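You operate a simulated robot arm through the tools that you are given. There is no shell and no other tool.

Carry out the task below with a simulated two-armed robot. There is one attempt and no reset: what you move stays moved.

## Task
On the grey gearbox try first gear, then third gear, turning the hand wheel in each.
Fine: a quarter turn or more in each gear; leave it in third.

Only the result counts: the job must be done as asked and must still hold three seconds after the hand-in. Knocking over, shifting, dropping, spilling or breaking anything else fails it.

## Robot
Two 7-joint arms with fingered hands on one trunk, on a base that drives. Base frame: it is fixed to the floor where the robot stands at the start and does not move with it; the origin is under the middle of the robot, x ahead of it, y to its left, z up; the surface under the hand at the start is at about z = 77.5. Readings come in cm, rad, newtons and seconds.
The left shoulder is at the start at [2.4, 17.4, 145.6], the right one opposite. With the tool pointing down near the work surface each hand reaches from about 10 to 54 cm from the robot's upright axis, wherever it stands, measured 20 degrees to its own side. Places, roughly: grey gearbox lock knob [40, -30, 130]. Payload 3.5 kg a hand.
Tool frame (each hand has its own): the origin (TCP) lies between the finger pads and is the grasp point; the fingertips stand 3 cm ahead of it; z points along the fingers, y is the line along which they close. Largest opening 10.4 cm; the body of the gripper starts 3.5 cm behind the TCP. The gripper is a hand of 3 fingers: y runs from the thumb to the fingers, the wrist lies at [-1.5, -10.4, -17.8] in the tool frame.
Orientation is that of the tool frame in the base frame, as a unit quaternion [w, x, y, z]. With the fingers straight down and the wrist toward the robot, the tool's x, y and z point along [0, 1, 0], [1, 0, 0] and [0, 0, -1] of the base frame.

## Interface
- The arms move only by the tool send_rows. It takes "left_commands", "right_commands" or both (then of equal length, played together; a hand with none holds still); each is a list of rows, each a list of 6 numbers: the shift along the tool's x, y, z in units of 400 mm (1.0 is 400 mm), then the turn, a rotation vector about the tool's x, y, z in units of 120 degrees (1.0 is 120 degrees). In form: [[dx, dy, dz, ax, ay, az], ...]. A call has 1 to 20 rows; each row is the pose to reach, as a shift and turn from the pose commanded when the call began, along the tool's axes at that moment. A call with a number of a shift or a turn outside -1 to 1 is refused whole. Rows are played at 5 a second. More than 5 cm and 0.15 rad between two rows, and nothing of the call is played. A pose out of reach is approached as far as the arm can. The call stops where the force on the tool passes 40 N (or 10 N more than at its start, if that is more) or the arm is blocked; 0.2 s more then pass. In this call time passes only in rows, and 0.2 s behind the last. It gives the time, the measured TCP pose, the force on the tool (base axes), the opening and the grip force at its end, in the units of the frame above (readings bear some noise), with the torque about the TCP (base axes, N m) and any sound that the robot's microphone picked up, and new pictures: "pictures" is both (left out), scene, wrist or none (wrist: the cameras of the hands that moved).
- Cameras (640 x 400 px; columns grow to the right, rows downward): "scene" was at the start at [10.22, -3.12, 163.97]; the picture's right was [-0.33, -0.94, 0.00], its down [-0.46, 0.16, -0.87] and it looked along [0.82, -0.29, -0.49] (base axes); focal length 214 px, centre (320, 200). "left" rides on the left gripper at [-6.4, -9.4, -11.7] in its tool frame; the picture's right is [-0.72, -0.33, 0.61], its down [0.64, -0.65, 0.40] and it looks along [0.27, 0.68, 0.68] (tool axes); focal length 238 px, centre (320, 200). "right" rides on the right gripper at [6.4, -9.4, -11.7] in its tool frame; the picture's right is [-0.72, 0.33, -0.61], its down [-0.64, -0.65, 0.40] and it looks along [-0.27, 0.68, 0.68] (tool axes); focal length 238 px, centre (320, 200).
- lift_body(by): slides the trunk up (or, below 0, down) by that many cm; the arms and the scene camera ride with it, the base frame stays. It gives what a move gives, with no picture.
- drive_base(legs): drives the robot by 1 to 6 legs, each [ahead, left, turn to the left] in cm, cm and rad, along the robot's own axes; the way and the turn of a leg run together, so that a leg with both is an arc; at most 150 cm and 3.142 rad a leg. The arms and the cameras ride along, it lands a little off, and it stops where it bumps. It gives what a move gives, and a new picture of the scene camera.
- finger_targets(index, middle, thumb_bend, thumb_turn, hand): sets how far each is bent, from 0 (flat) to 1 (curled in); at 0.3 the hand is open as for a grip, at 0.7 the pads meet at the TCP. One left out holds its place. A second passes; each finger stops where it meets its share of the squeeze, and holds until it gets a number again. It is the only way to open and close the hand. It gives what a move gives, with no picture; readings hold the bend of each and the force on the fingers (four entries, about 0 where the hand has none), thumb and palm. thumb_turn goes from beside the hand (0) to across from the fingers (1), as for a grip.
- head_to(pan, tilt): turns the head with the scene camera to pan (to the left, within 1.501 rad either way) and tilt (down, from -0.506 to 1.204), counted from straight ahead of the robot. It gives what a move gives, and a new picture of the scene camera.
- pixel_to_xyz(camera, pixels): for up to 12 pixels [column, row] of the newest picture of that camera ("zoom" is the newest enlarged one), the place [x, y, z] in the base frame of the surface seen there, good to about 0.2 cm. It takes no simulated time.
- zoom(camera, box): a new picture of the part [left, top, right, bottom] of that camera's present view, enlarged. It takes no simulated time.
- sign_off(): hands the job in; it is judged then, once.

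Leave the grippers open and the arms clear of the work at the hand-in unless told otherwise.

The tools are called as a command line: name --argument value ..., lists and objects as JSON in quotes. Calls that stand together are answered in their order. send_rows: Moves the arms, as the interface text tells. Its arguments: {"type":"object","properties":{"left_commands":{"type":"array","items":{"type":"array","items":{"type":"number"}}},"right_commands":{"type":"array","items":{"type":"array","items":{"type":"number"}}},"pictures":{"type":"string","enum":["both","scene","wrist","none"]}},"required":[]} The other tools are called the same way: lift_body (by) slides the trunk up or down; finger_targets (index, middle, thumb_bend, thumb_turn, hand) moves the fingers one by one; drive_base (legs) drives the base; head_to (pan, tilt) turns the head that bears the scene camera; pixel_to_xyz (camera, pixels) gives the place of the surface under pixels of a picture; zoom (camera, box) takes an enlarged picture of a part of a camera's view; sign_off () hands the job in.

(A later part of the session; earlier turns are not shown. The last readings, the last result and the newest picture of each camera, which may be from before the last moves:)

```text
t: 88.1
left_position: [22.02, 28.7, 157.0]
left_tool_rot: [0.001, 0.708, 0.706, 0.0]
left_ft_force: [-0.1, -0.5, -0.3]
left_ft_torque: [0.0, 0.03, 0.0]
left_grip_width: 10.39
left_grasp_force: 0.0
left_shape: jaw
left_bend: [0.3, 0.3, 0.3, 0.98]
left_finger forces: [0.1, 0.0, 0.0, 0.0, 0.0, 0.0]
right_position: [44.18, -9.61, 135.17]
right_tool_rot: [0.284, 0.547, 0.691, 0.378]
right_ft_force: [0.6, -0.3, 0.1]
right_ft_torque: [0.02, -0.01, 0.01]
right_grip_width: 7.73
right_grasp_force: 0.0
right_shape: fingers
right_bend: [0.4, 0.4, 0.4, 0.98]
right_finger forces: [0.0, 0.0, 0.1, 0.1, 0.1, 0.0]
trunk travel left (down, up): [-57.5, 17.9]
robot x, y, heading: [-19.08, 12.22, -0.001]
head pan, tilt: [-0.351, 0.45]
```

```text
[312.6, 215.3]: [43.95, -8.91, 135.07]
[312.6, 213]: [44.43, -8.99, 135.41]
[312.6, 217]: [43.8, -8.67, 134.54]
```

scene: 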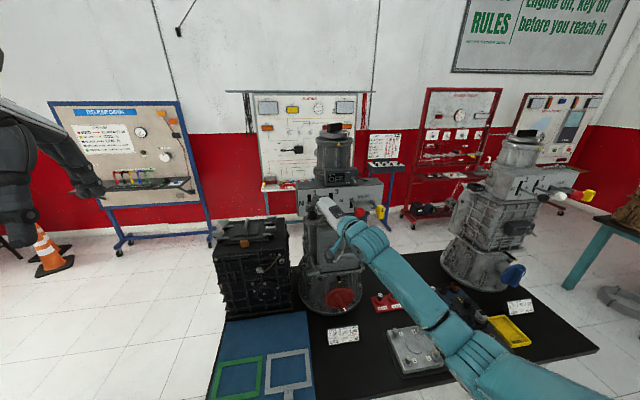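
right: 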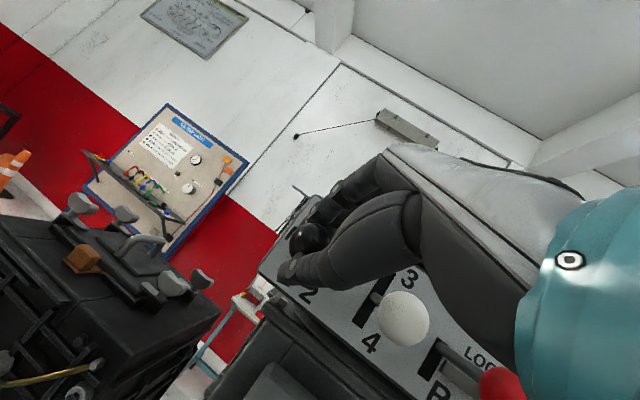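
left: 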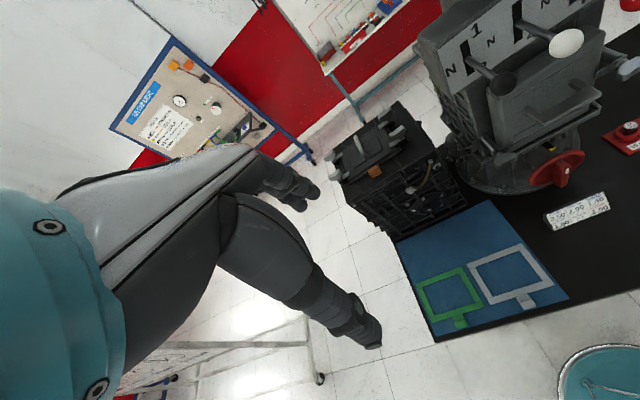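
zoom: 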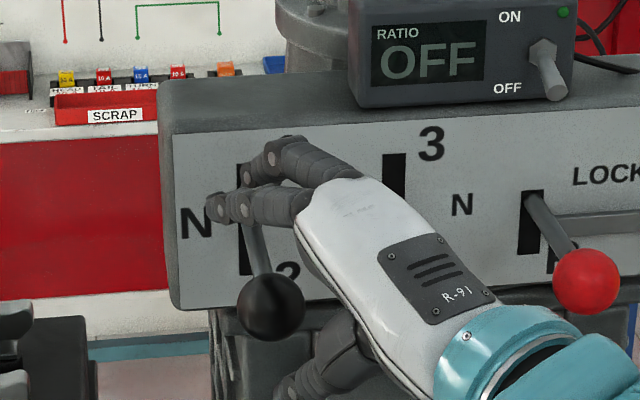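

The black lever's ball is at about z=134.1, its original neutral height, and it stays there, so it's in N. I retract 8 cm and then move the hand 7 cm right, in front of the white lever.

send_rows --right_commands '[[0, 0, -0.05, 0, 0, 0], [0, 0, -0.1, 0, 0, 0], [0, 0, -0.15, 0, 0, 0], [0, 0, -0.2, 0, 0, 0], [-0.0567, -0.0163, -0.2072, 0, 0, 0], [-0.1133, -0.0327, -0.2143, 0, 0, 0], [-0.17, -0.049, -0.2215, 0, 0, 0]]' --pictures "both"

zoom --camera "scene" --box '[280, 150, 400, 230]'

zoom --camera "right" --box '[120, 140, 440, 340]'

```text
t: 89.7
left_position: [21.94, 28.82, 157.01]
left_tool_rot: [0.001, 0.709, 0.706, 0.0]
left_ft_force: [-0.4, 0.2, -0.1]
left_ft_torque: [0.02, -0.01, -0.02]
left_grip_width: 10.37
left_grasp_force: 0.2
left_shape: jaw
left_bend: [0.3, 0.3, 0.3, 0.98]
left_finger forces: [0.1, 0.0, 0.0, 0.0, 0.0, 0.0]
right_position: [37.67, -18.47, 138.52]
right_tool_rot: [0.284, 0.546, 0.691, 0.379]
right_ft_force: [0.0, -0.3, -0.9]
right_ft_torque: [-0.02, -0.03, -0.02]
right_grip_width: 7.79
right_grasp_force: 0.2
right_shape: fingers
right_bend: [0.4, 0.4, 0.4, 0.98]
right_finger forces: [0.0, 0.0, 0.1, 0.0, 0.0, 0.1]
trunk travel left (down, up): [-57.5, 17.9]
robot x, y, heading: [-19.08, 11.95, -0.001]
head pan, tilt: [-0.351, 0.45]
```

scene: 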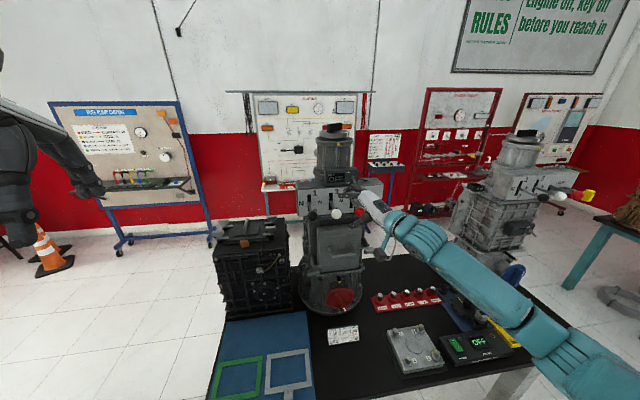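
right: 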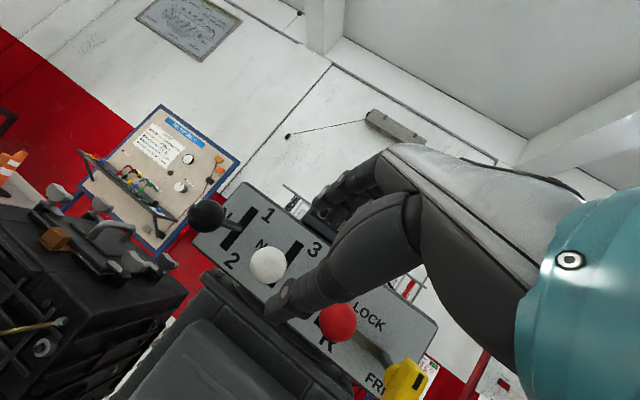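

```text
5.00 times, centred on (340, 190) of scene
```

zoom: 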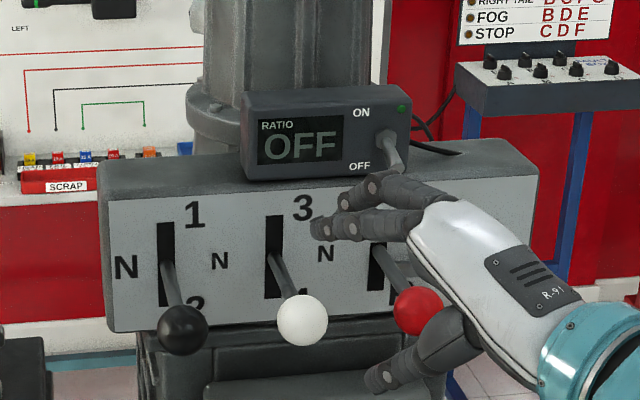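

```text
2.00 times, centred on (280, 240) of right
```

zoom: 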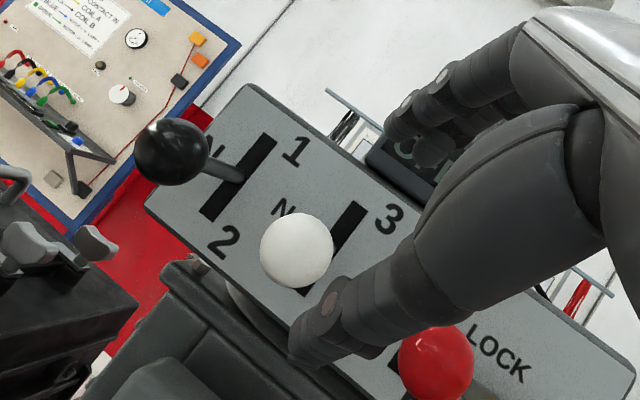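

All three levers are in line at N. I'll measure the white ball precisely at scene pixel (336, 214).

pixel_to_xyz --camera "scene" --pixels '[[336.4, 214], [336.4, 212.5], [359.4, 212], [312.4, 216]]'

```text
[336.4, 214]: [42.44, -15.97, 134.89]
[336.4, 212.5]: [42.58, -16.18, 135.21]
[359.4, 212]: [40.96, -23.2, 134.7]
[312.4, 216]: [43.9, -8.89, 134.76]
```

The white ball's centre is ≈[43.6, -16.5, 134.2]. I advance 6.4 cm along the tool axis to straddle it.

send_rows --right_commands '[[0.0022, -0.0014, 0.04, 0, 0, 0], [0.0044, -0.0028, 0.08, 0, 0, 0], [0.0066, -0.0041, 0.12, 0, 0, 0], [0.0088, -0.0055, 0.16, 0, 0, 0]]' --pictures "both"

zoom --camera "scene" --box '[300, 170, 380, 230]'

zoom --camera "right" --box '[180, 140, 420, 340]'

```text
t: 90.7
left_position: [22.01, 28.8, 156.99]
left_tool_rot: [0.0, 0.708, 0.706, -0.001]
left_ft_force: [-0.4, -0.3, 0.9]
left_ft_torque: [0.0, 0.0, -0.02]
left_grip_width: 10.37
left_grasp_force: 0.1
left_shape: jaw
left_bend: [0.3, 0.3, 0.3, 0.98]
left_finger forces: [0.0, 0.0, 0.1, 0.1, 0.1, 0.0]
right_position: [42.86, -16.87, 134.68]
right_tool_rot: [0.285, 0.546, 0.691, 0.379]
right_ft_force: [-0.3, -0.4, 0.6]
right_ft_torque: [0.0, 0.01, 0.03]
right_grip_width: 7.75
right_grasp_force: 0.0
right_shape: fingers
right_bend: [0.4, 0.4, 0.4, 0.98]
right_finger forces: [0.0, 0.1, 0.1, 0.0, 0.1, 0.0]
trunk travel left (down, up): [-57.5, 17.9]
robot x, y, heading: [-19.13, 11.44, -0.0]
head pan, tilt: [-0.351, 0.45]
```

scene: 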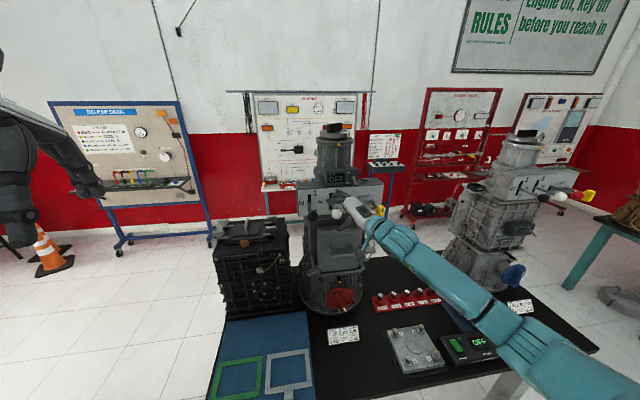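
right: 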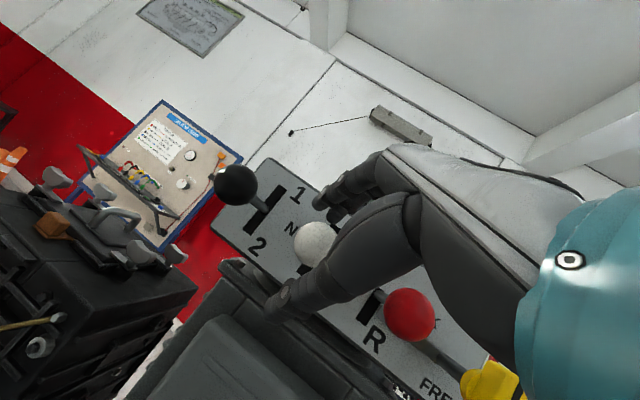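

```text
6.67 times, centred on (340, 200) of scene
```

zoom: 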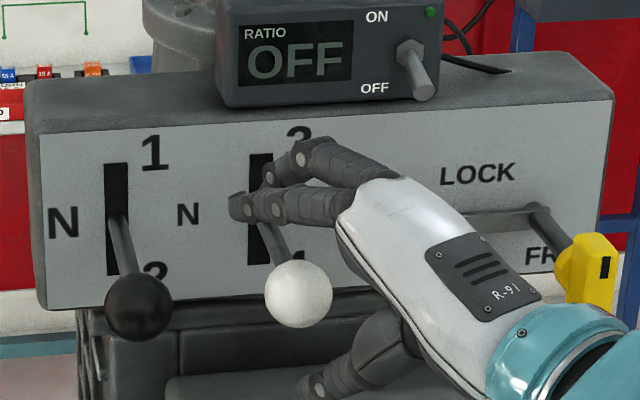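

```text
2.00 times, centred on (300, 240) of right
```

zoom: 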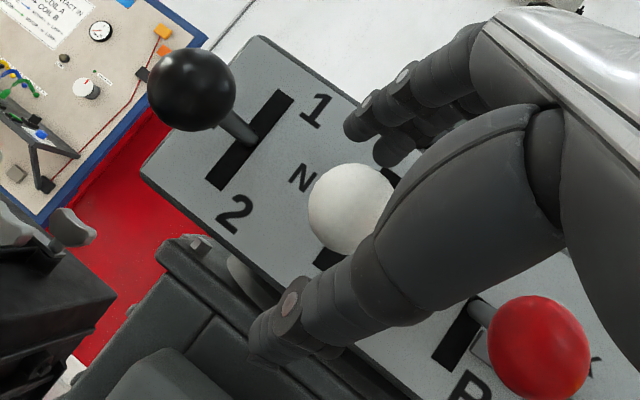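

Well centred on the white ball. I close lightly and lift along the corrected arc (up and slightly toward the panel) into 3.

finger_targets --hand "right" --index 0.62 --middle 0.62 --thumb_bend 0.62

send_rows --right_commands '[[0, 0.0118, -0.0071, 0, 0, 0], [0, 0.0236, -0.0142, 0, 0, 0], [-0.0004, 0.0359, -0.0205, 0, 0, 0], [-0.0008, 0.0482, -0.0268, 0, 0, 0], [-0.0017, 0.06, -0.0317, 0, 0, 0], [-0.0026, 0.0717, -0.0366, 0, 0, 0]]' --pictures "both"

zoom --camera "scene" --box '[300, 160, 380, 220]'

zoom --camera "right" --box '[180, 140, 420, 340]'

```text
t: 91.7
left_position: [21.95, 28.82, 156.93]
left_tool_rot: [0.0, 0.709, 0.706, 0.0]
left_ft_force: [-0.2, 0.8, -0.4]
left_ft_torque: [0.0, -0.01, 0.0]
left_grip_width: 10.34
left_grasp_force: 0.0
left_shape: jaw
left_bend: [0.3, 0.3, 0.3, 0.98]
left_finger forces: [0.1, 0.1, 0.0, 0.1, 0.0, 0.0]
right_position: [42.7, -16.76, 134.65]
right_tool_rot: [0.284, 0.545, 0.691, 0.379]
right_ft_force: [1.2, -0.4, 2.0]
right_ft_torque: [0.0, -0.11, -0.04]
right_grip_width: 2.33
right_grasp_force: 1.9
right_shape: fingers
right_bend: [0.62, 0.59, 0.6, 0.98]
right_finger forces: [0.2, 2.9, 0.0, 0.1, 1.3, 0.1]
trunk travel left (down, up): [-57.5, 17.9]
robot x, y, heading: [-18.95, 11.62, -0.003]
head pan, tilt: [-0.351, 0.45]
```

```text
t: 93.1
left_position: [22.04, 28.75, 157.04]
left_tool_rot: [0.0, 0.709, 0.705, 0.0]
left_ft_force: [0.3, -0.1, -0.1]
left_ft_torque: [0.02, -0.03, -0.02]
left_grip_width: 10.38
left_grasp_force: 0.0
left_shape: jaw
left_bend: [0.3, 0.3, 0.3, 0.98]
left_finger forces: [0.0, 0.1, 0.0, 0.0, 0.0, 0.0]
right_position: [43.11, -16.75, 137.87]
right_tool_rot: [0.284, 0.546, 0.691, 0.379]
right_ft_force: [0.4, 0.7, 2.2]
right_ft_torque: [-0.01, -0.07, -0.03]
right_grip_width: 2.34
right_grasp_force: 1.4
right_shape: fingers
right_bend: [0.61, 0.62, 0.62, 0.97]
right_finger forces: [1.5, 0.7, 0.1, 0.0, 0.1, 0.0]
trunk travel left (down, up): [-57.5, 17.9]
robot x, y, heading: [-19.0, 11.47, -0.004]
head pan, tilt: [-0.351, 0.45]
```

scene: 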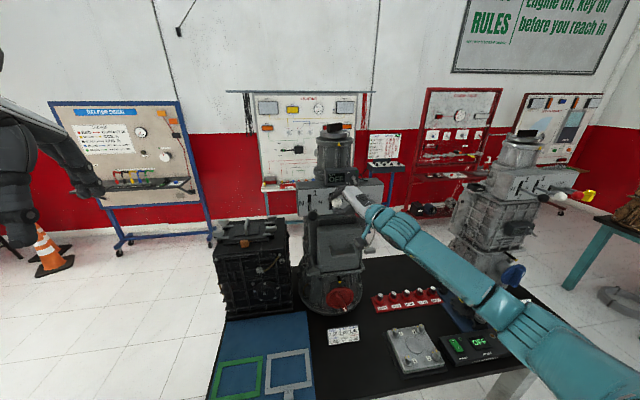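
right: 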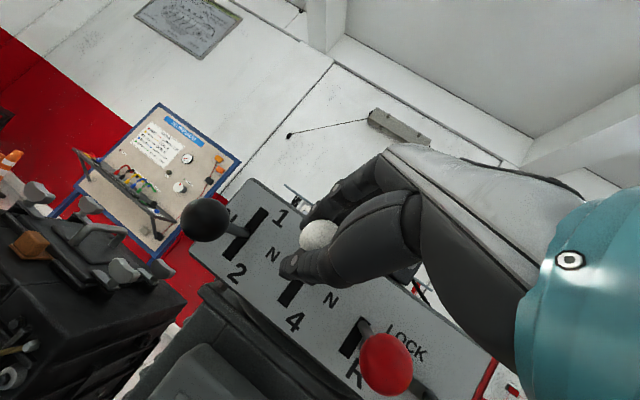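

```text
6.67 times, centred on (340, 190) of scene
```

zoom: 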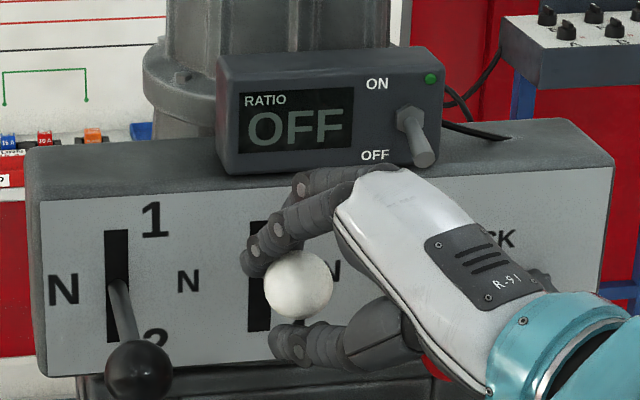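

```text
2.00 times, centred on (300, 240) of right
```

zoom: 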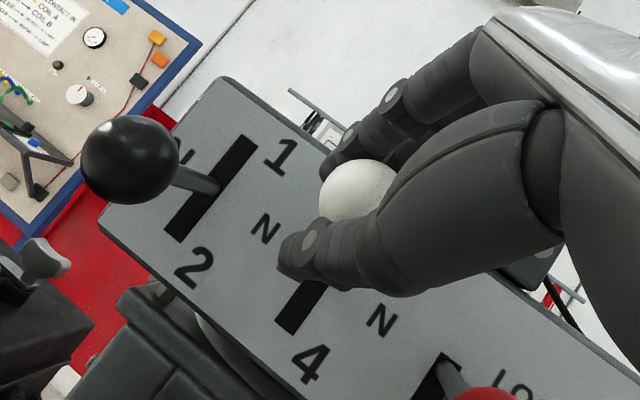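

The white lever is up about 3.2 cm and following well. I continue to the top stop and push gently against it.

send_rows --right_commands '[[-0.0014, 0.0134, -0.0047, 0, 0, 0], [-0.0027, 0.0268, -0.0093, 0, 0, 0], [-0.0034, 0.0351, -0.0127, 0, 0, 0], [-0.004, 0.0433, -0.0161, 0, 0, 0]]' --pictures "both"

zoom --camera "scene" --box '[300, 160, 380, 220]'

zoom --camera "right" --box '[180, 140, 420, 340]'

```text
t: 94.1
left_position: [22.04, 28.7, 156.95]
left_tool_rot: [0.0, 0.708, 0.706, 0.0]
left_ft_force: [0.2, -0.2, 0.3]
left_ft_torque: [0.0, -0.02, 0.0]
left_grip_width: 10.38
left_grasp_force: 0.0
left_shape: jaw
left_bend: [0.3, 0.3, 0.3, 0.98]
left_finger forces: [0.0, 0.0, 0.1, 0.1, 0.0, 0.1]
right_position: [43.53, -16.82, 139.42]
right_tool_rot: [0.284, 0.546, 0.691, 0.379]
right_ft_force: [-1.7, 0.6, -1.4]
right_ft_torque: [-0.02, 0.03, 0.03]
right_grip_width: 2.49
right_grasp_force: 1.9
right_shape: fingers
right_bend: [0.62, 0.62, 0.6, 0.97]
right_finger forces: [0.1, 0.0, 0.0, 0.0, 3.4, 0.0]
trunk travel left (down, up): [-57.5, 17.9]
robot x, y, heading: [-18.76, 11.75, -0.002]
head pan, tilt: [-0.351, 0.45]
```

scene: 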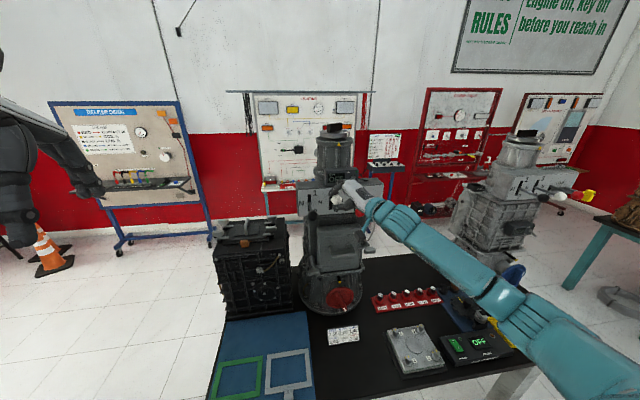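
right: 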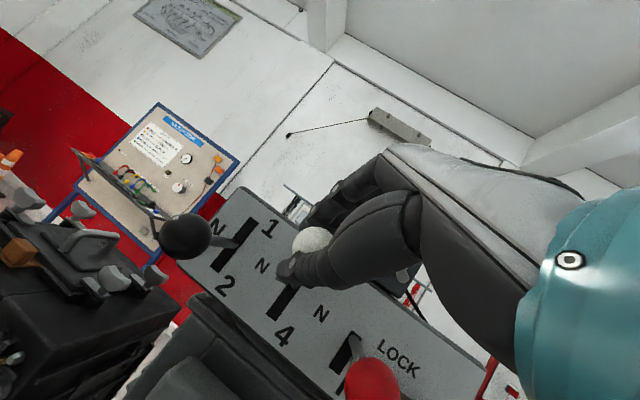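

```text
6.67 times, centred on (340, 190) of scene
```

zoom: 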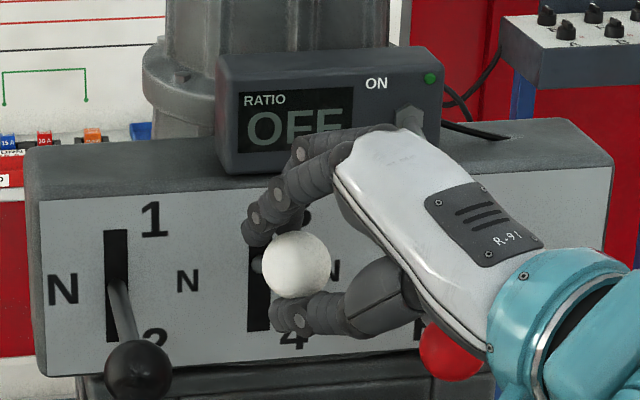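

```text
2.00 times, centred on (300, 240) of right
```

zoom: 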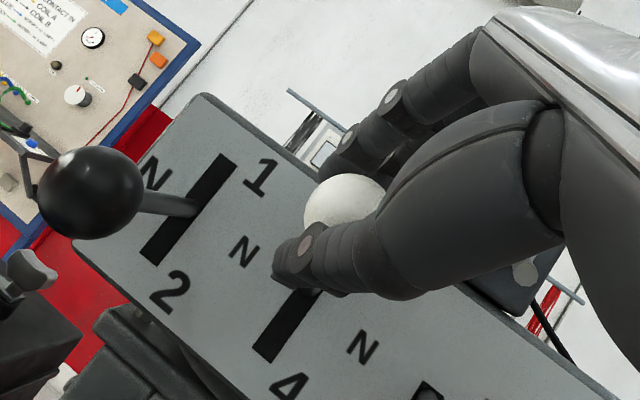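

The thumb force has risen to 3.4 N, so the lever is at or near its stop. I push up another 0.8 cm to make sure it's fully in 3.

send_rows --right_commands '[[0.0, 0.0083, -0.0055, 0, 0, 0], [0.0, 0.0167, -0.011, 0, 0, 0]]' --pictures "scene"

zoom --camera "scene" --box '[300, 160, 380, 220]'

```text
t: 94.7
left_position: [22.07, 28.77, 156.99]
left_tool_rot: [0.0, 0.709, 0.706, 0.0]
left_ft_force: [-0.9, 0.0, -0.6]
left_ft_torque: [-0.01, 0.0, 0.0]
left_grip_width: 10.37
left_grasp_force: 0.1
left_shape: jaw
left_bend: [0.3, 0.3, 0.3, 0.98]
left_finger forces: [0.0, 0.0, 0.1, 0.0, 0.0, 0.0]
right_position: [43.74, -16.78, 140.06]
right_tool_rot: [0.282, 0.546, 0.692, 0.378]
right_ft_force: [-0.2, 2.4, -9.8]
right_ft_torque: [0.04, -0.01, -0.02]
right_grip_width: 3.05
right_grasp_force: 3.8
right_shape: fingers
right_bend: [0.62, 0.62, 0.56, 0.96]
right_finger forces: [0.1, 0.0, 0.0, 0.0, 7.7, 0.0]
trunk travel left (down, up): [-57.5, 17.9]
robot x, y, heading: [-19.23, 11.75, -0.007]
head pan, tilt: [-0.351, 0.45]
```

scene: 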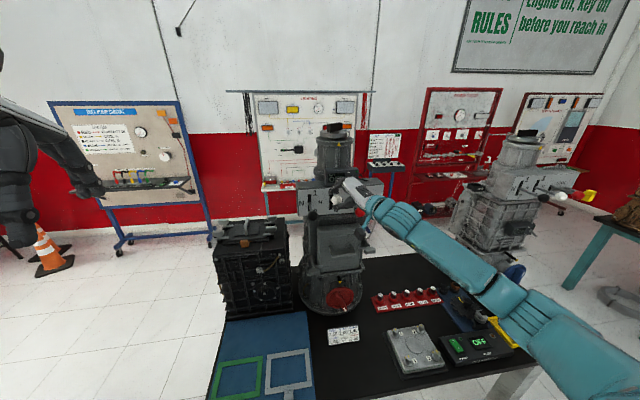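

```text
6.67 times, centred on (340, 190) of scene
```

zoom: 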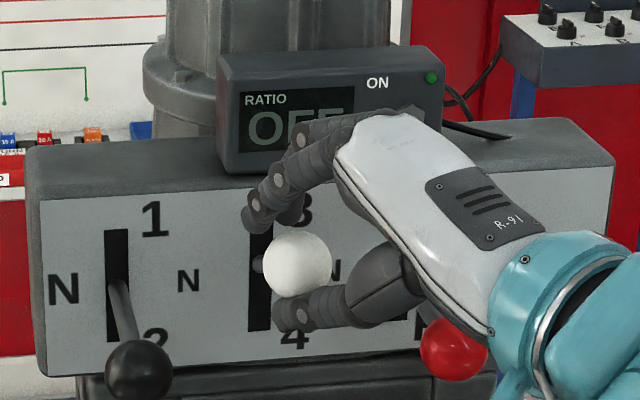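

10 N with no motion: the white lever is at its stop in 3. I open the hand and retract.

finger_targets --hand "right" --index 0.35 --middle 0.35 --thumb_bend 0.35

send_rows --right_commands '[[0, -0.015, -0.05, 0, 0, 0], [0, -0.02, -0.1, 0, 0, 0], [0, -0.02, -0.15, 0, 0, 0], [0, -0.02, -0.2, 0, 0, 0], [0, -0.02, -0.25, 0, 0, 0]]' --pictures "both"

zoom --camera "scene" --box '[280, 150, 400, 230]'

```text
t: 95.7
left_position: [21.99, 28.79, 156.94]
left_tool_rot: [0.001, 0.708, 0.706, 0.0]
left_ft_force: [0.7, -0.3, 0.3]
left_ft_torque: [-0.01, 0.01, 0.01]
left_grip_width: 10.36
left_grasp_force: 0.0
left_shape: jaw
left_bend: [0.3, 0.3, 0.3, 0.98]
left_finger forces: [0.0, 0.0, 0.0, 0.1, 0.1, 0.0]
right_position: [43.74, -16.82, 140.28]
right_tool_rot: [0.284, 0.546, 0.691, 0.379]
right_ft_force: [-0.9, -0.5, 0.0]
right_ft_torque: [-0.01, 0.0, -0.03]
right_grip_width: 9.02
right_grasp_force: 0.1
right_shape: fingers
right_bend: [0.35, 0.35, 0.35, 0.97]
right_finger forces: [0.0, 0.0, 0.1, 0.0, 0.1, 0.0]
trunk travel left (down, up): [-57.5, 17.9]
robot x, y, heading: [-18.86, 11.86, -0.006]
head pan, tilt: [-0.351, 0.45]
```

```text
t: 96.9
left_position: [21.96, 28.77, 156.99]
left_tool_rot: [0.001, 0.708, 0.706, 0.002]
left_ft_force: [0.6, -0.5, 0.0]
left_ft_torque: [0.01, 0.01, 0.01]
left_grip_width: 10.4
left_grasp_force: 0.1
left_shape: jaw
left_bend: [0.3, 0.3, 0.3, 0.98]
left_finger forces: [0.0, 0.1, 0.0, 0.0, 0.0, 0.0]
right_position: [35.13, -18.99, 144.98]
right_tool_rot: [0.284, 0.547, 0.691, 0.378]
right_ft_force: [0.0, 0.2, -0.3]
right_ft_torque: [-0.01, -0.02, 0.01]
right_grip_width: 9.05
right_grasp_force: 0.1
right_shape: fingers
right_bend: [0.35, 0.35, 0.35, 0.97]
right_finger forces: [0.0, 0.0, 0.0, 0.0, 0.1, 0.1]
trunk travel left (down, up): [-57.5, 17.9]
robot x, y, heading: [-19.01, 11.5, -0.004]
head pan, tilt: [-0.351, 0.45]
```

scene: 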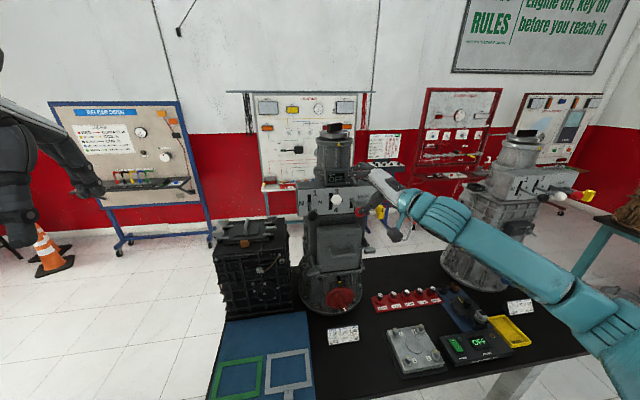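
right: 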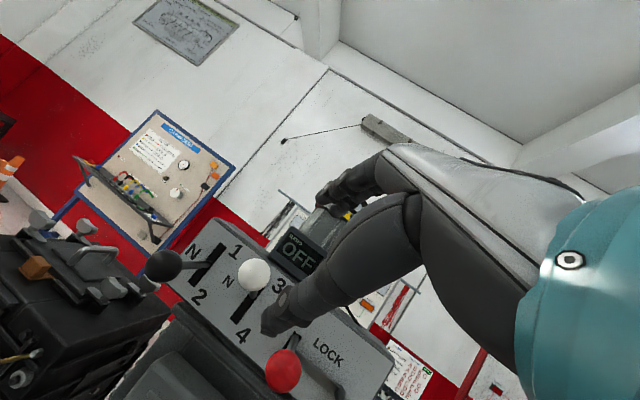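

```text
5.00 times, centred on (340, 190) of scene
```

zoom: 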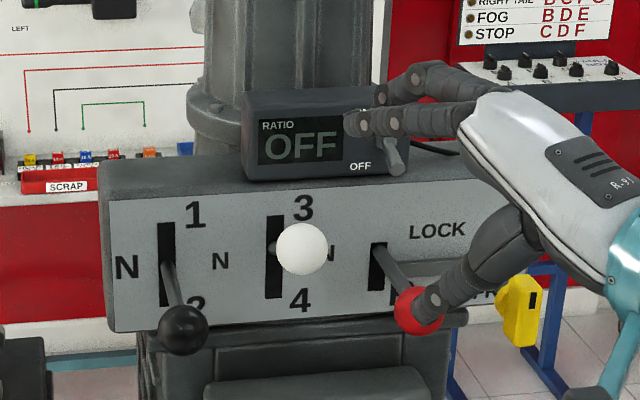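

The levers show black in N, white up at 3, red in N. Now back to the wheel: I close the beak, drive back 9 cm and right 3.6 cm, and lower the trunk 32 cm (the same height that worked before).

drive_base --legs '[[-9, 0, 0], [0, -3.6, 0]]'

lift_body --by -32

finger_targets --hand "right" --index 0.7 --middle 0.7 --thumb_bend 0.7

```text
t: 98.5
left_position: [13.18, 25.52, 156.94]
left_tool_rot: [0.001, 0.708, 0.706, -0.001]
left_ft_force: [-0.4, 0.3, 0.2]
left_ft_torque: [-0.04, 0.02, 0.0]
left_grip_width: 10.39
left_grasp_force: 0.1
left_shape: jaw
left_bend: [0.3, 0.3, 0.3, 0.98]
left_finger forces: [0.0, 0.0, 0.0, 0.1, 0.1, 0.0]
right_position: [26.22, -22.24, 145.01]
right_tool_rot: [0.285, 0.547, 0.691, 0.377]
right_ft_force: [0.1, 0.2, 0.1]
right_ft_torque: [0.02, 0.01, -0.01]
right_grip_width: 9.03
right_grasp_force: 0.0
right_shape: fingers
right_bend: [0.35, 0.35, 0.35, 0.97]
right_finger forces: [0.0, 0.0, 0.0, 0.1, 0.0, 0.1]
trunk travel left (down, up): [-57.5, 17.9]
robot x, y, heading: [-28.02, 8.39, -0.003]
head pan, tilt: [-0.351, 0.45]
```

scene: 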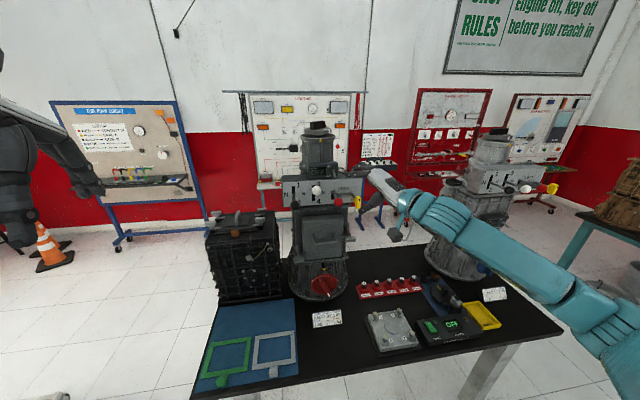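

```text
t: 101.7
left_position: [13.05, 25.15, 124.97]
left_tool_rot: [0.0, 0.709, 0.705, 0.001]
left_ft_force: [-0.1, 1.0, 0.6]
left_ft_torque: [0.02, -0.01, -0.03]
left_grip_width: 10.37
left_grasp_force: 0.1
left_shape: jaw
left_bend: [0.3, 0.3, 0.3, 0.98]
left_finger forces: [0.1, 0.0, 0.1, 0.0, 0.0, 0.0]
right_position: [26.25, -22.62, 112.99]
right_tool_rot: [0.284, 0.546, 0.691, 0.379]
right_ft_force: [0.3, -0.3, 0.2]
right_ft_torque: [-0.05, 0.01, -0.04]
right_grip_width: 9.03
right_grasp_force: 0.0
right_shape: fingers
right_bend: [0.35, 0.35, 0.35, 0.97]
right_finger forces: [0.1, 0.1, 0.1, 0.0, 0.0, 0.0]
trunk travel left (down, up): [-25.5, 49.9]
robot x, y, heading: [-27.96, 8.21, -0.005]
head pan, tilt: [-0.351, 0.45]
```

```text
t: 102.7
left_position: [13.03, 25.29, 124.92]
left_tool_rot: [0.0, 0.708, 0.706, 0.0]
left_ft_force: [-0.2, 0.1, 0.5]
left_ft_torque: [0.01, -0.02, 0.0]
left_grip_width: 10.38
left_grasp_force: 0.1
left_shape: jaw
left_bend: [0.3, 0.3, 0.3, 0.98]
left_finger forces: [0.0, 0.0, 0.1, 0.0, 0.0, 0.1]
right_position: [26.14, -22.73, 112.99]
right_tool_rot: [0.284, 0.546, 0.69, 0.38]
right_ft_force: [-0.4, -1.0, 0.1]
right_ft_torque: [-0.01, -0.02, -0.04]
right_grip_width: 0.16
right_grasp_force: 0.1
right_shape: fingers
right_bend: [0.7, 0.7, 0.7, 0.97]
right_finger forces: [0.0, 0.0, 0.1, 0.0, 0.0, 0.1]
trunk travel left (down, up): [-25.5, 49.9]
robot x, y, heading: [-27.91, 8.29, -0.004]
head pan, tilt: [-0.351, 0.45]
```

The trunk is down and the beak closed. The arm now lowers and moves to about [31, -15.5, 96].

send_rows --right_commands '[[0.0196, -0.0384, 0.0526, 0, 0, 0], [0.0392, -0.0769, 0.1053, 0, 0, 0], [0.0588, -0.1153, 0.1579, 0, 0, 0], [0.0784, -0.1537, 0.2106, 0, 0, 0], [0.098, -0.1921, 0.2632, 0, 0, 0], [0.1176, -0.2306, 0.3159, 0, 0, 0], [0.1372, -0.269, 0.3685, 0, 0, 0]]' --pictures "scene"

head_to --pan -0.4 --tilt 0.6

zoom --camera "scene" --box '[260, 140, 380, 230]'

```text
t: 104.3
left_position: [13.0, 25.19, 124.98]
left_tool_rot: [0.001, 0.708, 0.706, 0.0]
left_ft_force: [-0.5, -0.1, -0.4]
left_ft_torque: [-0.01, 0.0, -0.01]
left_grip_width: 10.38
left_grasp_force: 0.1
left_shape: jaw
left_bend: [0.3, 0.3, 0.3, 0.98]
left_finger forces: [0.0, 0.1, 0.0, 0.0, 0.0, 0.0]
right_position: [30.95, -15.44, 95.97]
right_tool_rot: [0.284, 0.546, 0.691, 0.379]
right_ft_force: [0.2, -0.4, 0.5]
right_ft_torque: [0.0, -0.01, 0.01]
right_grip_width: 0.13
right_grasp_force: 0.0
right_shape: fingers
right_bend: [0.7, 0.7, 0.7, 0.97]
right_finger forces: [0.1, 0.1, 0.0, 0.1, 0.1, 0.0]
trunk travel left (down, up): [-25.5, 49.9]
robot x, y, heading: [-28.12, 8.25, -0.001]
head pan, tilt: [-0.351, 0.45]
```

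scene: 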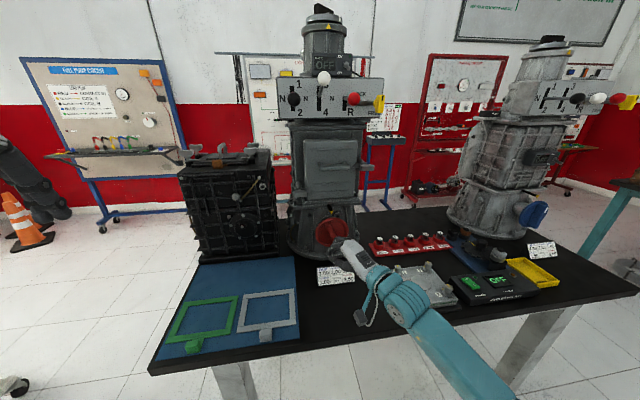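

```text
t: 105.0
left_position: [13.13, 25.18, 124.95]
left_tool_rot: [0.0, 0.708, 0.706, -0.001]
left_ft_force: [0.4, -0.5, 1.0]
left_ft_torque: [0.02, 0.0, -0.02]
left_grip_width: 10.4
left_grasp_force: 0.0
left_shape: jaw
left_bend: [0.3, 0.3, 0.3, 0.98]
left_finger forces: [0.0, 0.0, 0.0, 0.1, 0.0, 0.1]
right_position: [30.93, -15.41, 95.95]
right_tool_rot: [0.284, 0.547, 0.691, 0.379]
right_ft_force: [0.4, 0.5, 0.2]
right_ft_torque: [0.01, 0.04, 0.01]
right_grip_width: 0.16
right_grasp_force: 0.2
right_shape: fingers
right_bend: [0.7, 0.7, 0.7, 0.97]
right_finger forces: [0.0, 0.0, 0.0, 0.0, 0.0, 0.1]
trunk travel left (down, up): [-25.5, 49.9]
robot x, y, heading: [-27.78, 8.06, -0.004]
head pan, tilt: [-0.4, 0.6]
```

scene: 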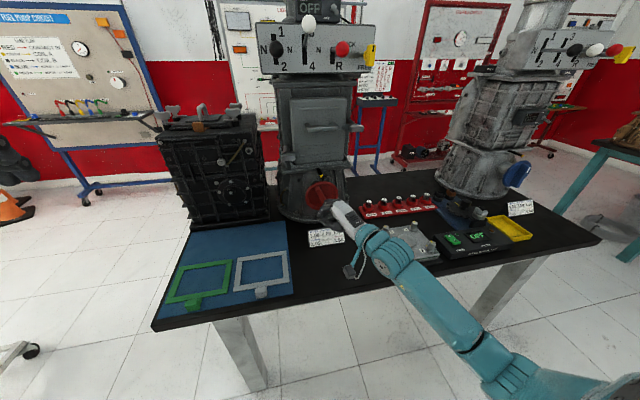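

```text
4.44 times, centred on (320, 185) of scene
```

zoom: 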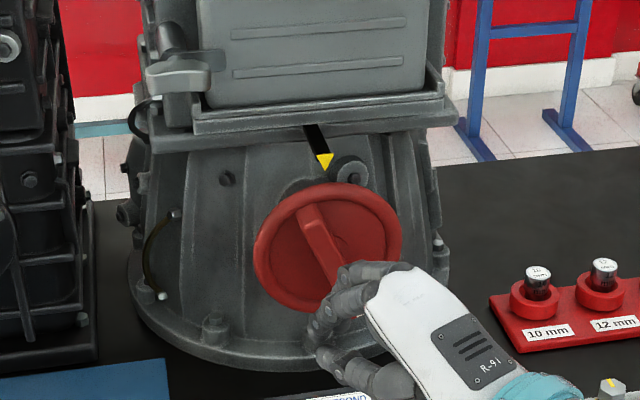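

The bar's unmarked upper end is at the upper left, at (312, 215) in the zoom. I'll measure its position and tilt.

pixel_to_xyz --camera "zoom" --pixels '[[312, 212], [316, 222], [325, 240], [335, 262], [306, 222], [280, 240], [375, 230], [312, 202]]'

pixel_to_xyz --camera "scene" --pixels '[[430, 270], [460, 320], [490, 360], [400, 245]]'

```text
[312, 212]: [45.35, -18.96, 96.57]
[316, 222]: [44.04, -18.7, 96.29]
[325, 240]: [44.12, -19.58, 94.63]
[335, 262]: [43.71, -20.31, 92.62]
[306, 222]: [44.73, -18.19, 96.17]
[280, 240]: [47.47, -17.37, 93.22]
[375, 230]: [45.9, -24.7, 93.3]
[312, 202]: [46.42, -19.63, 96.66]
```

```text
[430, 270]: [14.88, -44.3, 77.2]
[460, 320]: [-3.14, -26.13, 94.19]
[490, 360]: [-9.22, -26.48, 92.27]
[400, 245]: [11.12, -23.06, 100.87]
```

The bar's upper end leans about 25° left, at y≈-18.4, z≈96.5. I'll start the beak to the left of it and push right again. First I drive forward 6.5 cm.

drive_base --legs '[[6.5, 0, 0]]'

zoom --camera "scene" --box '[270, 140, 390, 230]'

```text
t: 106.0
left_position: [19.81, 25.09, 124.83]
left_tool_rot: [0.0, 0.708, 0.706, 0.001]
left_ft_force: [-0.8, -0.2, 0.9]
left_ft_torque: [0.01, 0.03, -0.01]
left_grip_width: 10.38
left_grasp_force: 0.1
left_shape: jaw
left_bend: [0.3, 0.3, 0.3, 0.98]
left_finger forces: [0.0, 0.0, 0.1, 0.0, 0.0, 0.1]
right_position: [37.7, -15.36, 95.9]
right_tool_rot: [0.284, 0.547, 0.691, 0.379]
right_ft_force: [0.4, 0.0, -0.1]
right_ft_torque: [-0.01, -0.03, 0.0]
right_grip_width: 0.14
right_grasp_force: 0.1
right_shape: fingers
right_bend: [0.7, 0.7, 0.7, 0.97]
right_finger forces: [0.1, 0.0, 0.1, 0.0, 0.0, 0.0]
trunk travel left (down, up): [-25.5, 49.9]
robot x, y, heading: [-21.2, 8.14, -0.006]
head pan, tilt: [-0.4, 0.6]
```

scene: 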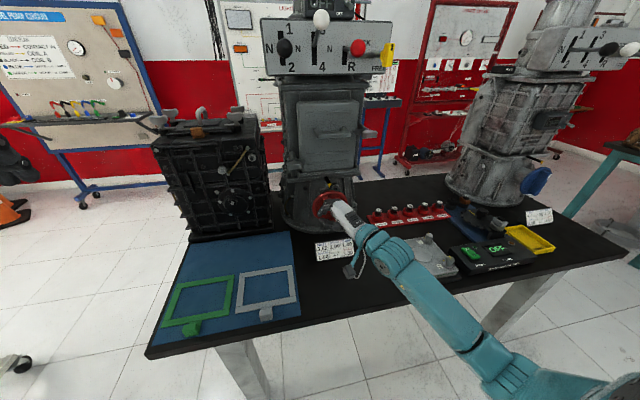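

```text
4.44 times, centred on (330, 185) of scene
```

zoom: 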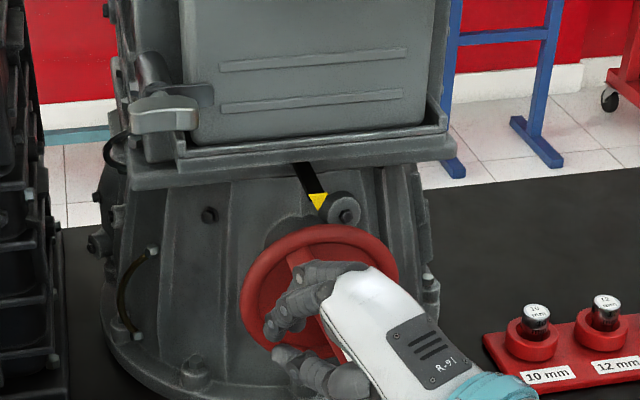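

Now I advance the beak 6 cm to the left side of the bar's upper end.

send_rows --right_commands '[[-0.0075, 0.0166, 0.0329, 0, 0, 0], [-0.015, 0.0332, 0.0657, 0, 0, 0], [-0.0225, 0.0497, 0.0986, 0, 0, 0], [-0.03, 0.0663, 0.1314, 0, 0, 0]]' --pictures "both"

zoom --camera "scene" --box '[270, 140, 390, 230]'

zoom --camera "right" --box '[160, 140, 480, 340]'

```text
t: 107.0
left_position: [19.8, 25.2, 124.93]
left_tool_rot: [0.001, 0.708, 0.706, 0.0]
left_ft_force: [0.1, -0.4, -0.2]
left_ft_torque: [-0.01, 0.0, 0.01]
left_grip_width: 10.35
left_grasp_force: 0.0
left_shape: jaw
left_bend: [0.3, 0.3, 0.3, 0.98]
left_finger forces: [0.1, 0.0, 0.0, 0.1, 0.0, 0.1]
right_position: [43.8, -15.16, 95.23]
right_tool_rot: [0.284, 0.545, 0.691, 0.379]
right_ft_force: [-0.3, -0.4, -0.1]
right_ft_torque: [0.02, -0.02, 0.02]
right_grip_width: 0.14
right_grasp_force: 0.2
right_shape: fingers
right_bend: [0.7, 0.7, 0.7, 0.97]
right_finger forces: [0.1, 0.1, 0.1, 0.0, 0.0, 0.0]
trunk travel left (down, up): [-25.5, 49.9]
robot x, y, heading: [-20.95, 8.29, -0.006]
head pan, tilt: [-0.4, 0.6]
```

scene: 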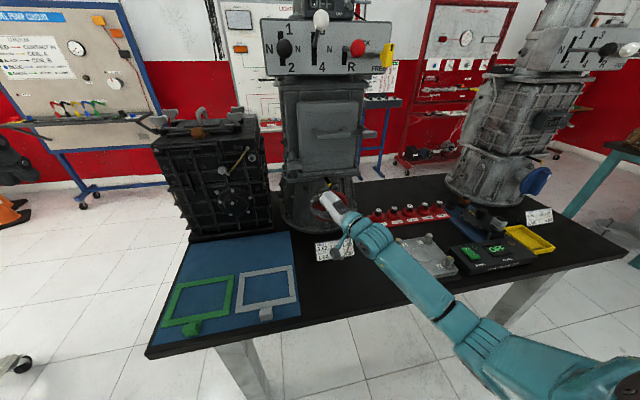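
right: 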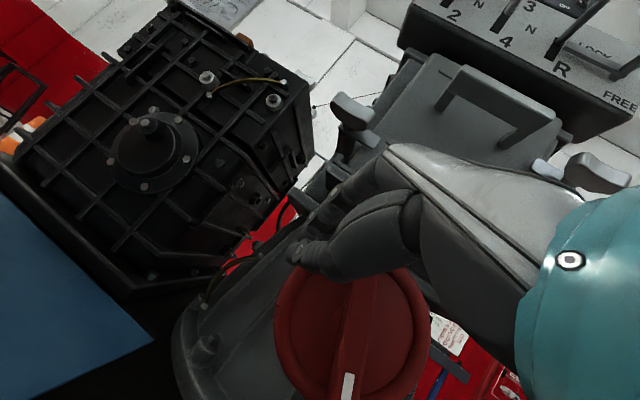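

```text
4.44 times, centred on (330, 185) of scene
```

zoom: 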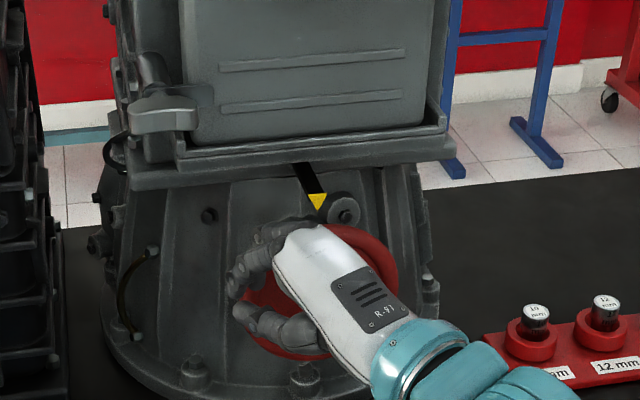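

```text
2.00 times, centred on (320, 240) of right
```

zoom: 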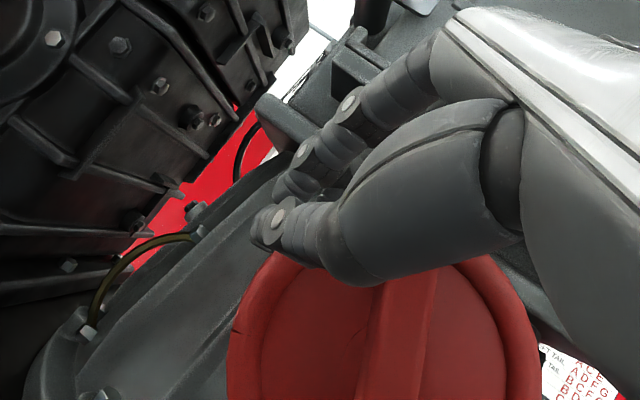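

No contact yet, and the beak is left of the bar. I push along the arc: first right, over the top.

send_rows --right_commands '[[-0.0146, -0.0029, -0.0089, 0, 0, 0], [-0.0292, -0.0058, -0.0177, 0, 0, 0], [-0.0447, 0.0029, -0.0325, 0, 0, 0], [-0.0601, 0.0115, -0.0472, 0, 0, 0], [-0.078, 0.0155, -0.06, 0, 0, 0], [-0.0959, 0.0195, -0.0728, 0, 0, 0], [-0.1162, 0.0166, -0.0826, 0, 0, 0], [-0.1365, 0.0136, -0.0924, 0, 0, 0]]' --pictures "both"

zoom --camera "scene" --box '[270, 140, 390, 230]'

zoom --camera "right" --box '[160, 140, 480, 340]'

```text
t: 108.8
left_position: [19.75, 25.18, 125.04]
left_tool_rot: [0.0, 0.709, 0.706, 0.0]
left_ft_force: [0.3, 1.1, 0.3]
left_ft_torque: [-0.02, -0.02, -0.01]
left_grip_width: 10.38
left_grasp_force: 0.0
left_shape: jaw
left_bend: [0.3, 0.3, 0.3, 0.98]
left_finger forces: [0.0, 0.0, 0.0, 0.0, 0.1, 0.0]
right_position: [42.13, -21.17, 97.82]
right_tool_rot: [0.285, 0.546, 0.69, 0.38]
right_ft_force: [-0.5, 0.4, 0.1]
right_ft_torque: [0.03, -0.05, 0.01]
right_grip_width: 0.1
right_grasp_force: 1.0
right_shape: fingers
right_bend: [0.7, 0.69, 0.7, 0.97]
right_finger forces: [0.0, 1.3, 0.0, 0.0, 0.4, 0.0]
trunk travel left (down, up): [-25.5, 49.9]
robot x, y, heading: [-21.33, 8.09, -0.002]
head pan, tilt: [-0.4, 0.6]
```

scene: 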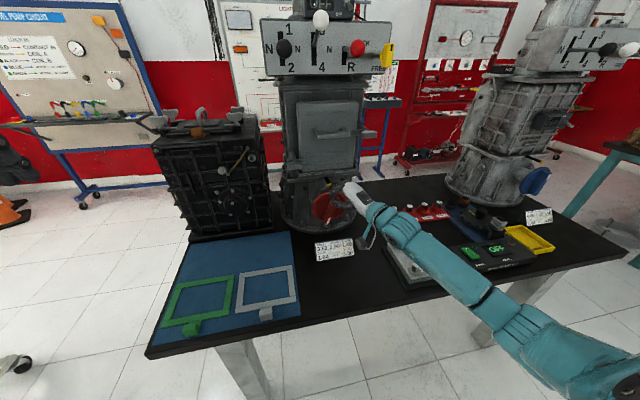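
right: 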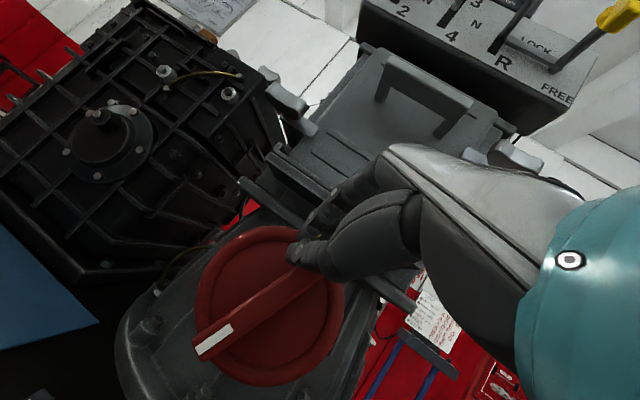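

```text
4.44 times, centred on (330, 185) of scene
```

zoom: 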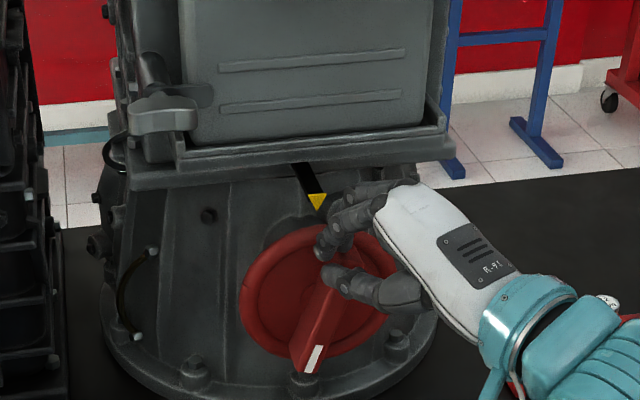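

```text
2.00 times, centred on (320, 240) of right
```

zoom: 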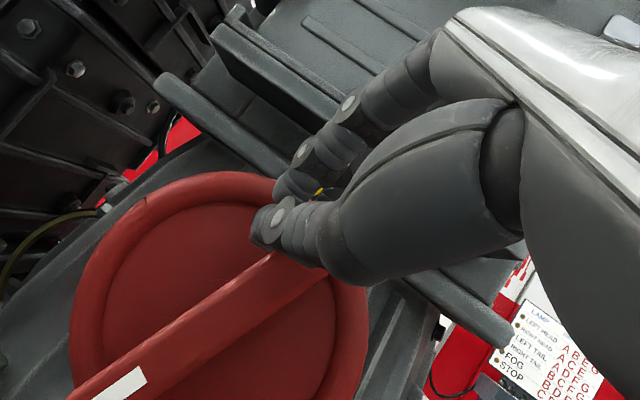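

The wheel turns again: the bar now leans about 35° right, so some 60° so far in third. I continue the arc right and down.

send_rows --right_commands '[[-0.0181, -0.0086, -0.0046, 0, 0, 0], [-0.0362, -0.0171, -0.0091, 0, 0, 0], [-0.0524, -0.0314, -0.0087, 0, 0, 0], [-0.0685, -0.0456, -0.0083, 0, 0, 0], [-0.0778, -0.0614, -0.0031, 0, 0, 0], [-0.0871, -0.0772, 0.0021, 0, 0, 0], [-0.0909, -0.0937, 0.0111, 0, 0, 0], [-0.0946, -0.1102, 0.02, 0, 0, 0]]' --pictures "both"

zoom --camera "scene" --box '[270, 140, 390, 230]'

zoom --camera "right" --box '[160, 140, 480, 340]'

```text
t: 110.6
left_position: [19.64, 25.11, 125.08]
left_tool_rot: [0.0, 0.708, 0.706, 0.001]
left_ft_force: [1.1, 0.1, 0.1]
left_ft_torque: [0.03, -0.02, 0.03]
left_grip_width: 10.38
left_grasp_force: 0.0
left_shape: jaw
left_bend: [0.3, 0.3, 0.3, 0.98]
left_finger forces: [0.0, 0.0, 0.0, 0.0, 0.0, 0.0]
right_position: [41.4, -25.32, 93.41]
right_tool_rot: [0.284, 0.545, 0.692, 0.379]
right_ft_force: [-1.0, -0.2, 2.6]
right_ft_torque: [0.08, -0.03, -0.04]
right_grip_width: 0.01
right_grasp_force: 2.1
right_shape: fingers
right_bend: [0.69, 0.7, 0.72, 0.97]
right_finger forces: [0.0, 0.1, 0.0, 0.1, 4.1, 0.0]
trunk travel left (down, up): [-25.5, 49.9]
robot x, y, heading: [-21.07, 7.98, -0.004]
head pan, tilt: [-0.4, 0.6]
```

scene: 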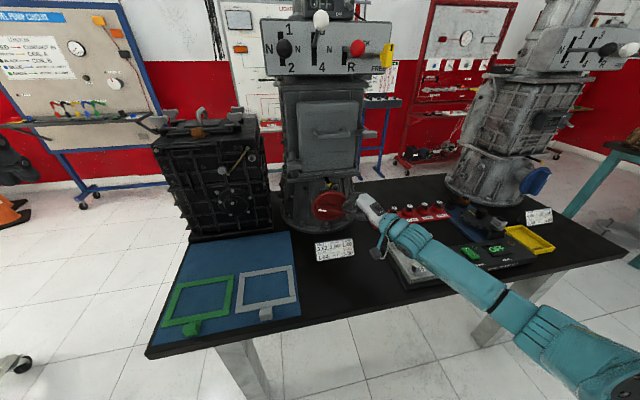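
right: 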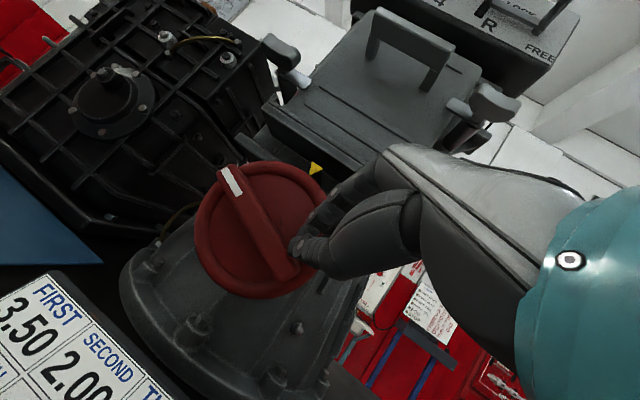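

```text
4.44 times, centred on (330, 185) of scene
```

zoom: 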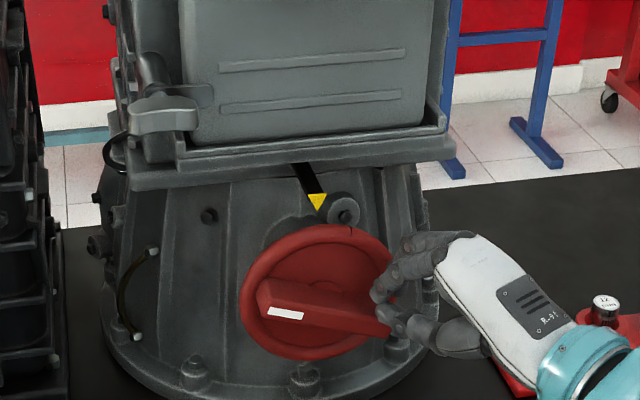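

```text
2.00 times, centred on (320, 240) of right
```

zoom: 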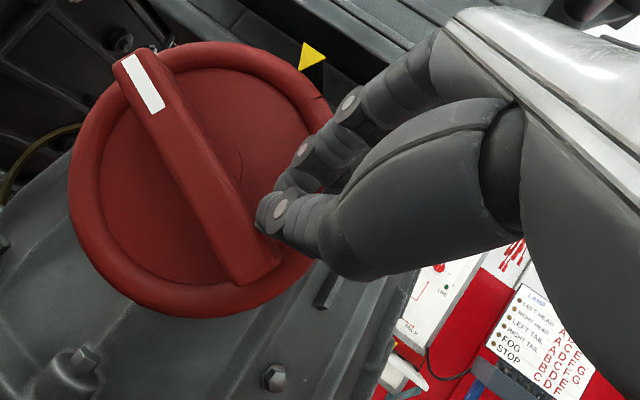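

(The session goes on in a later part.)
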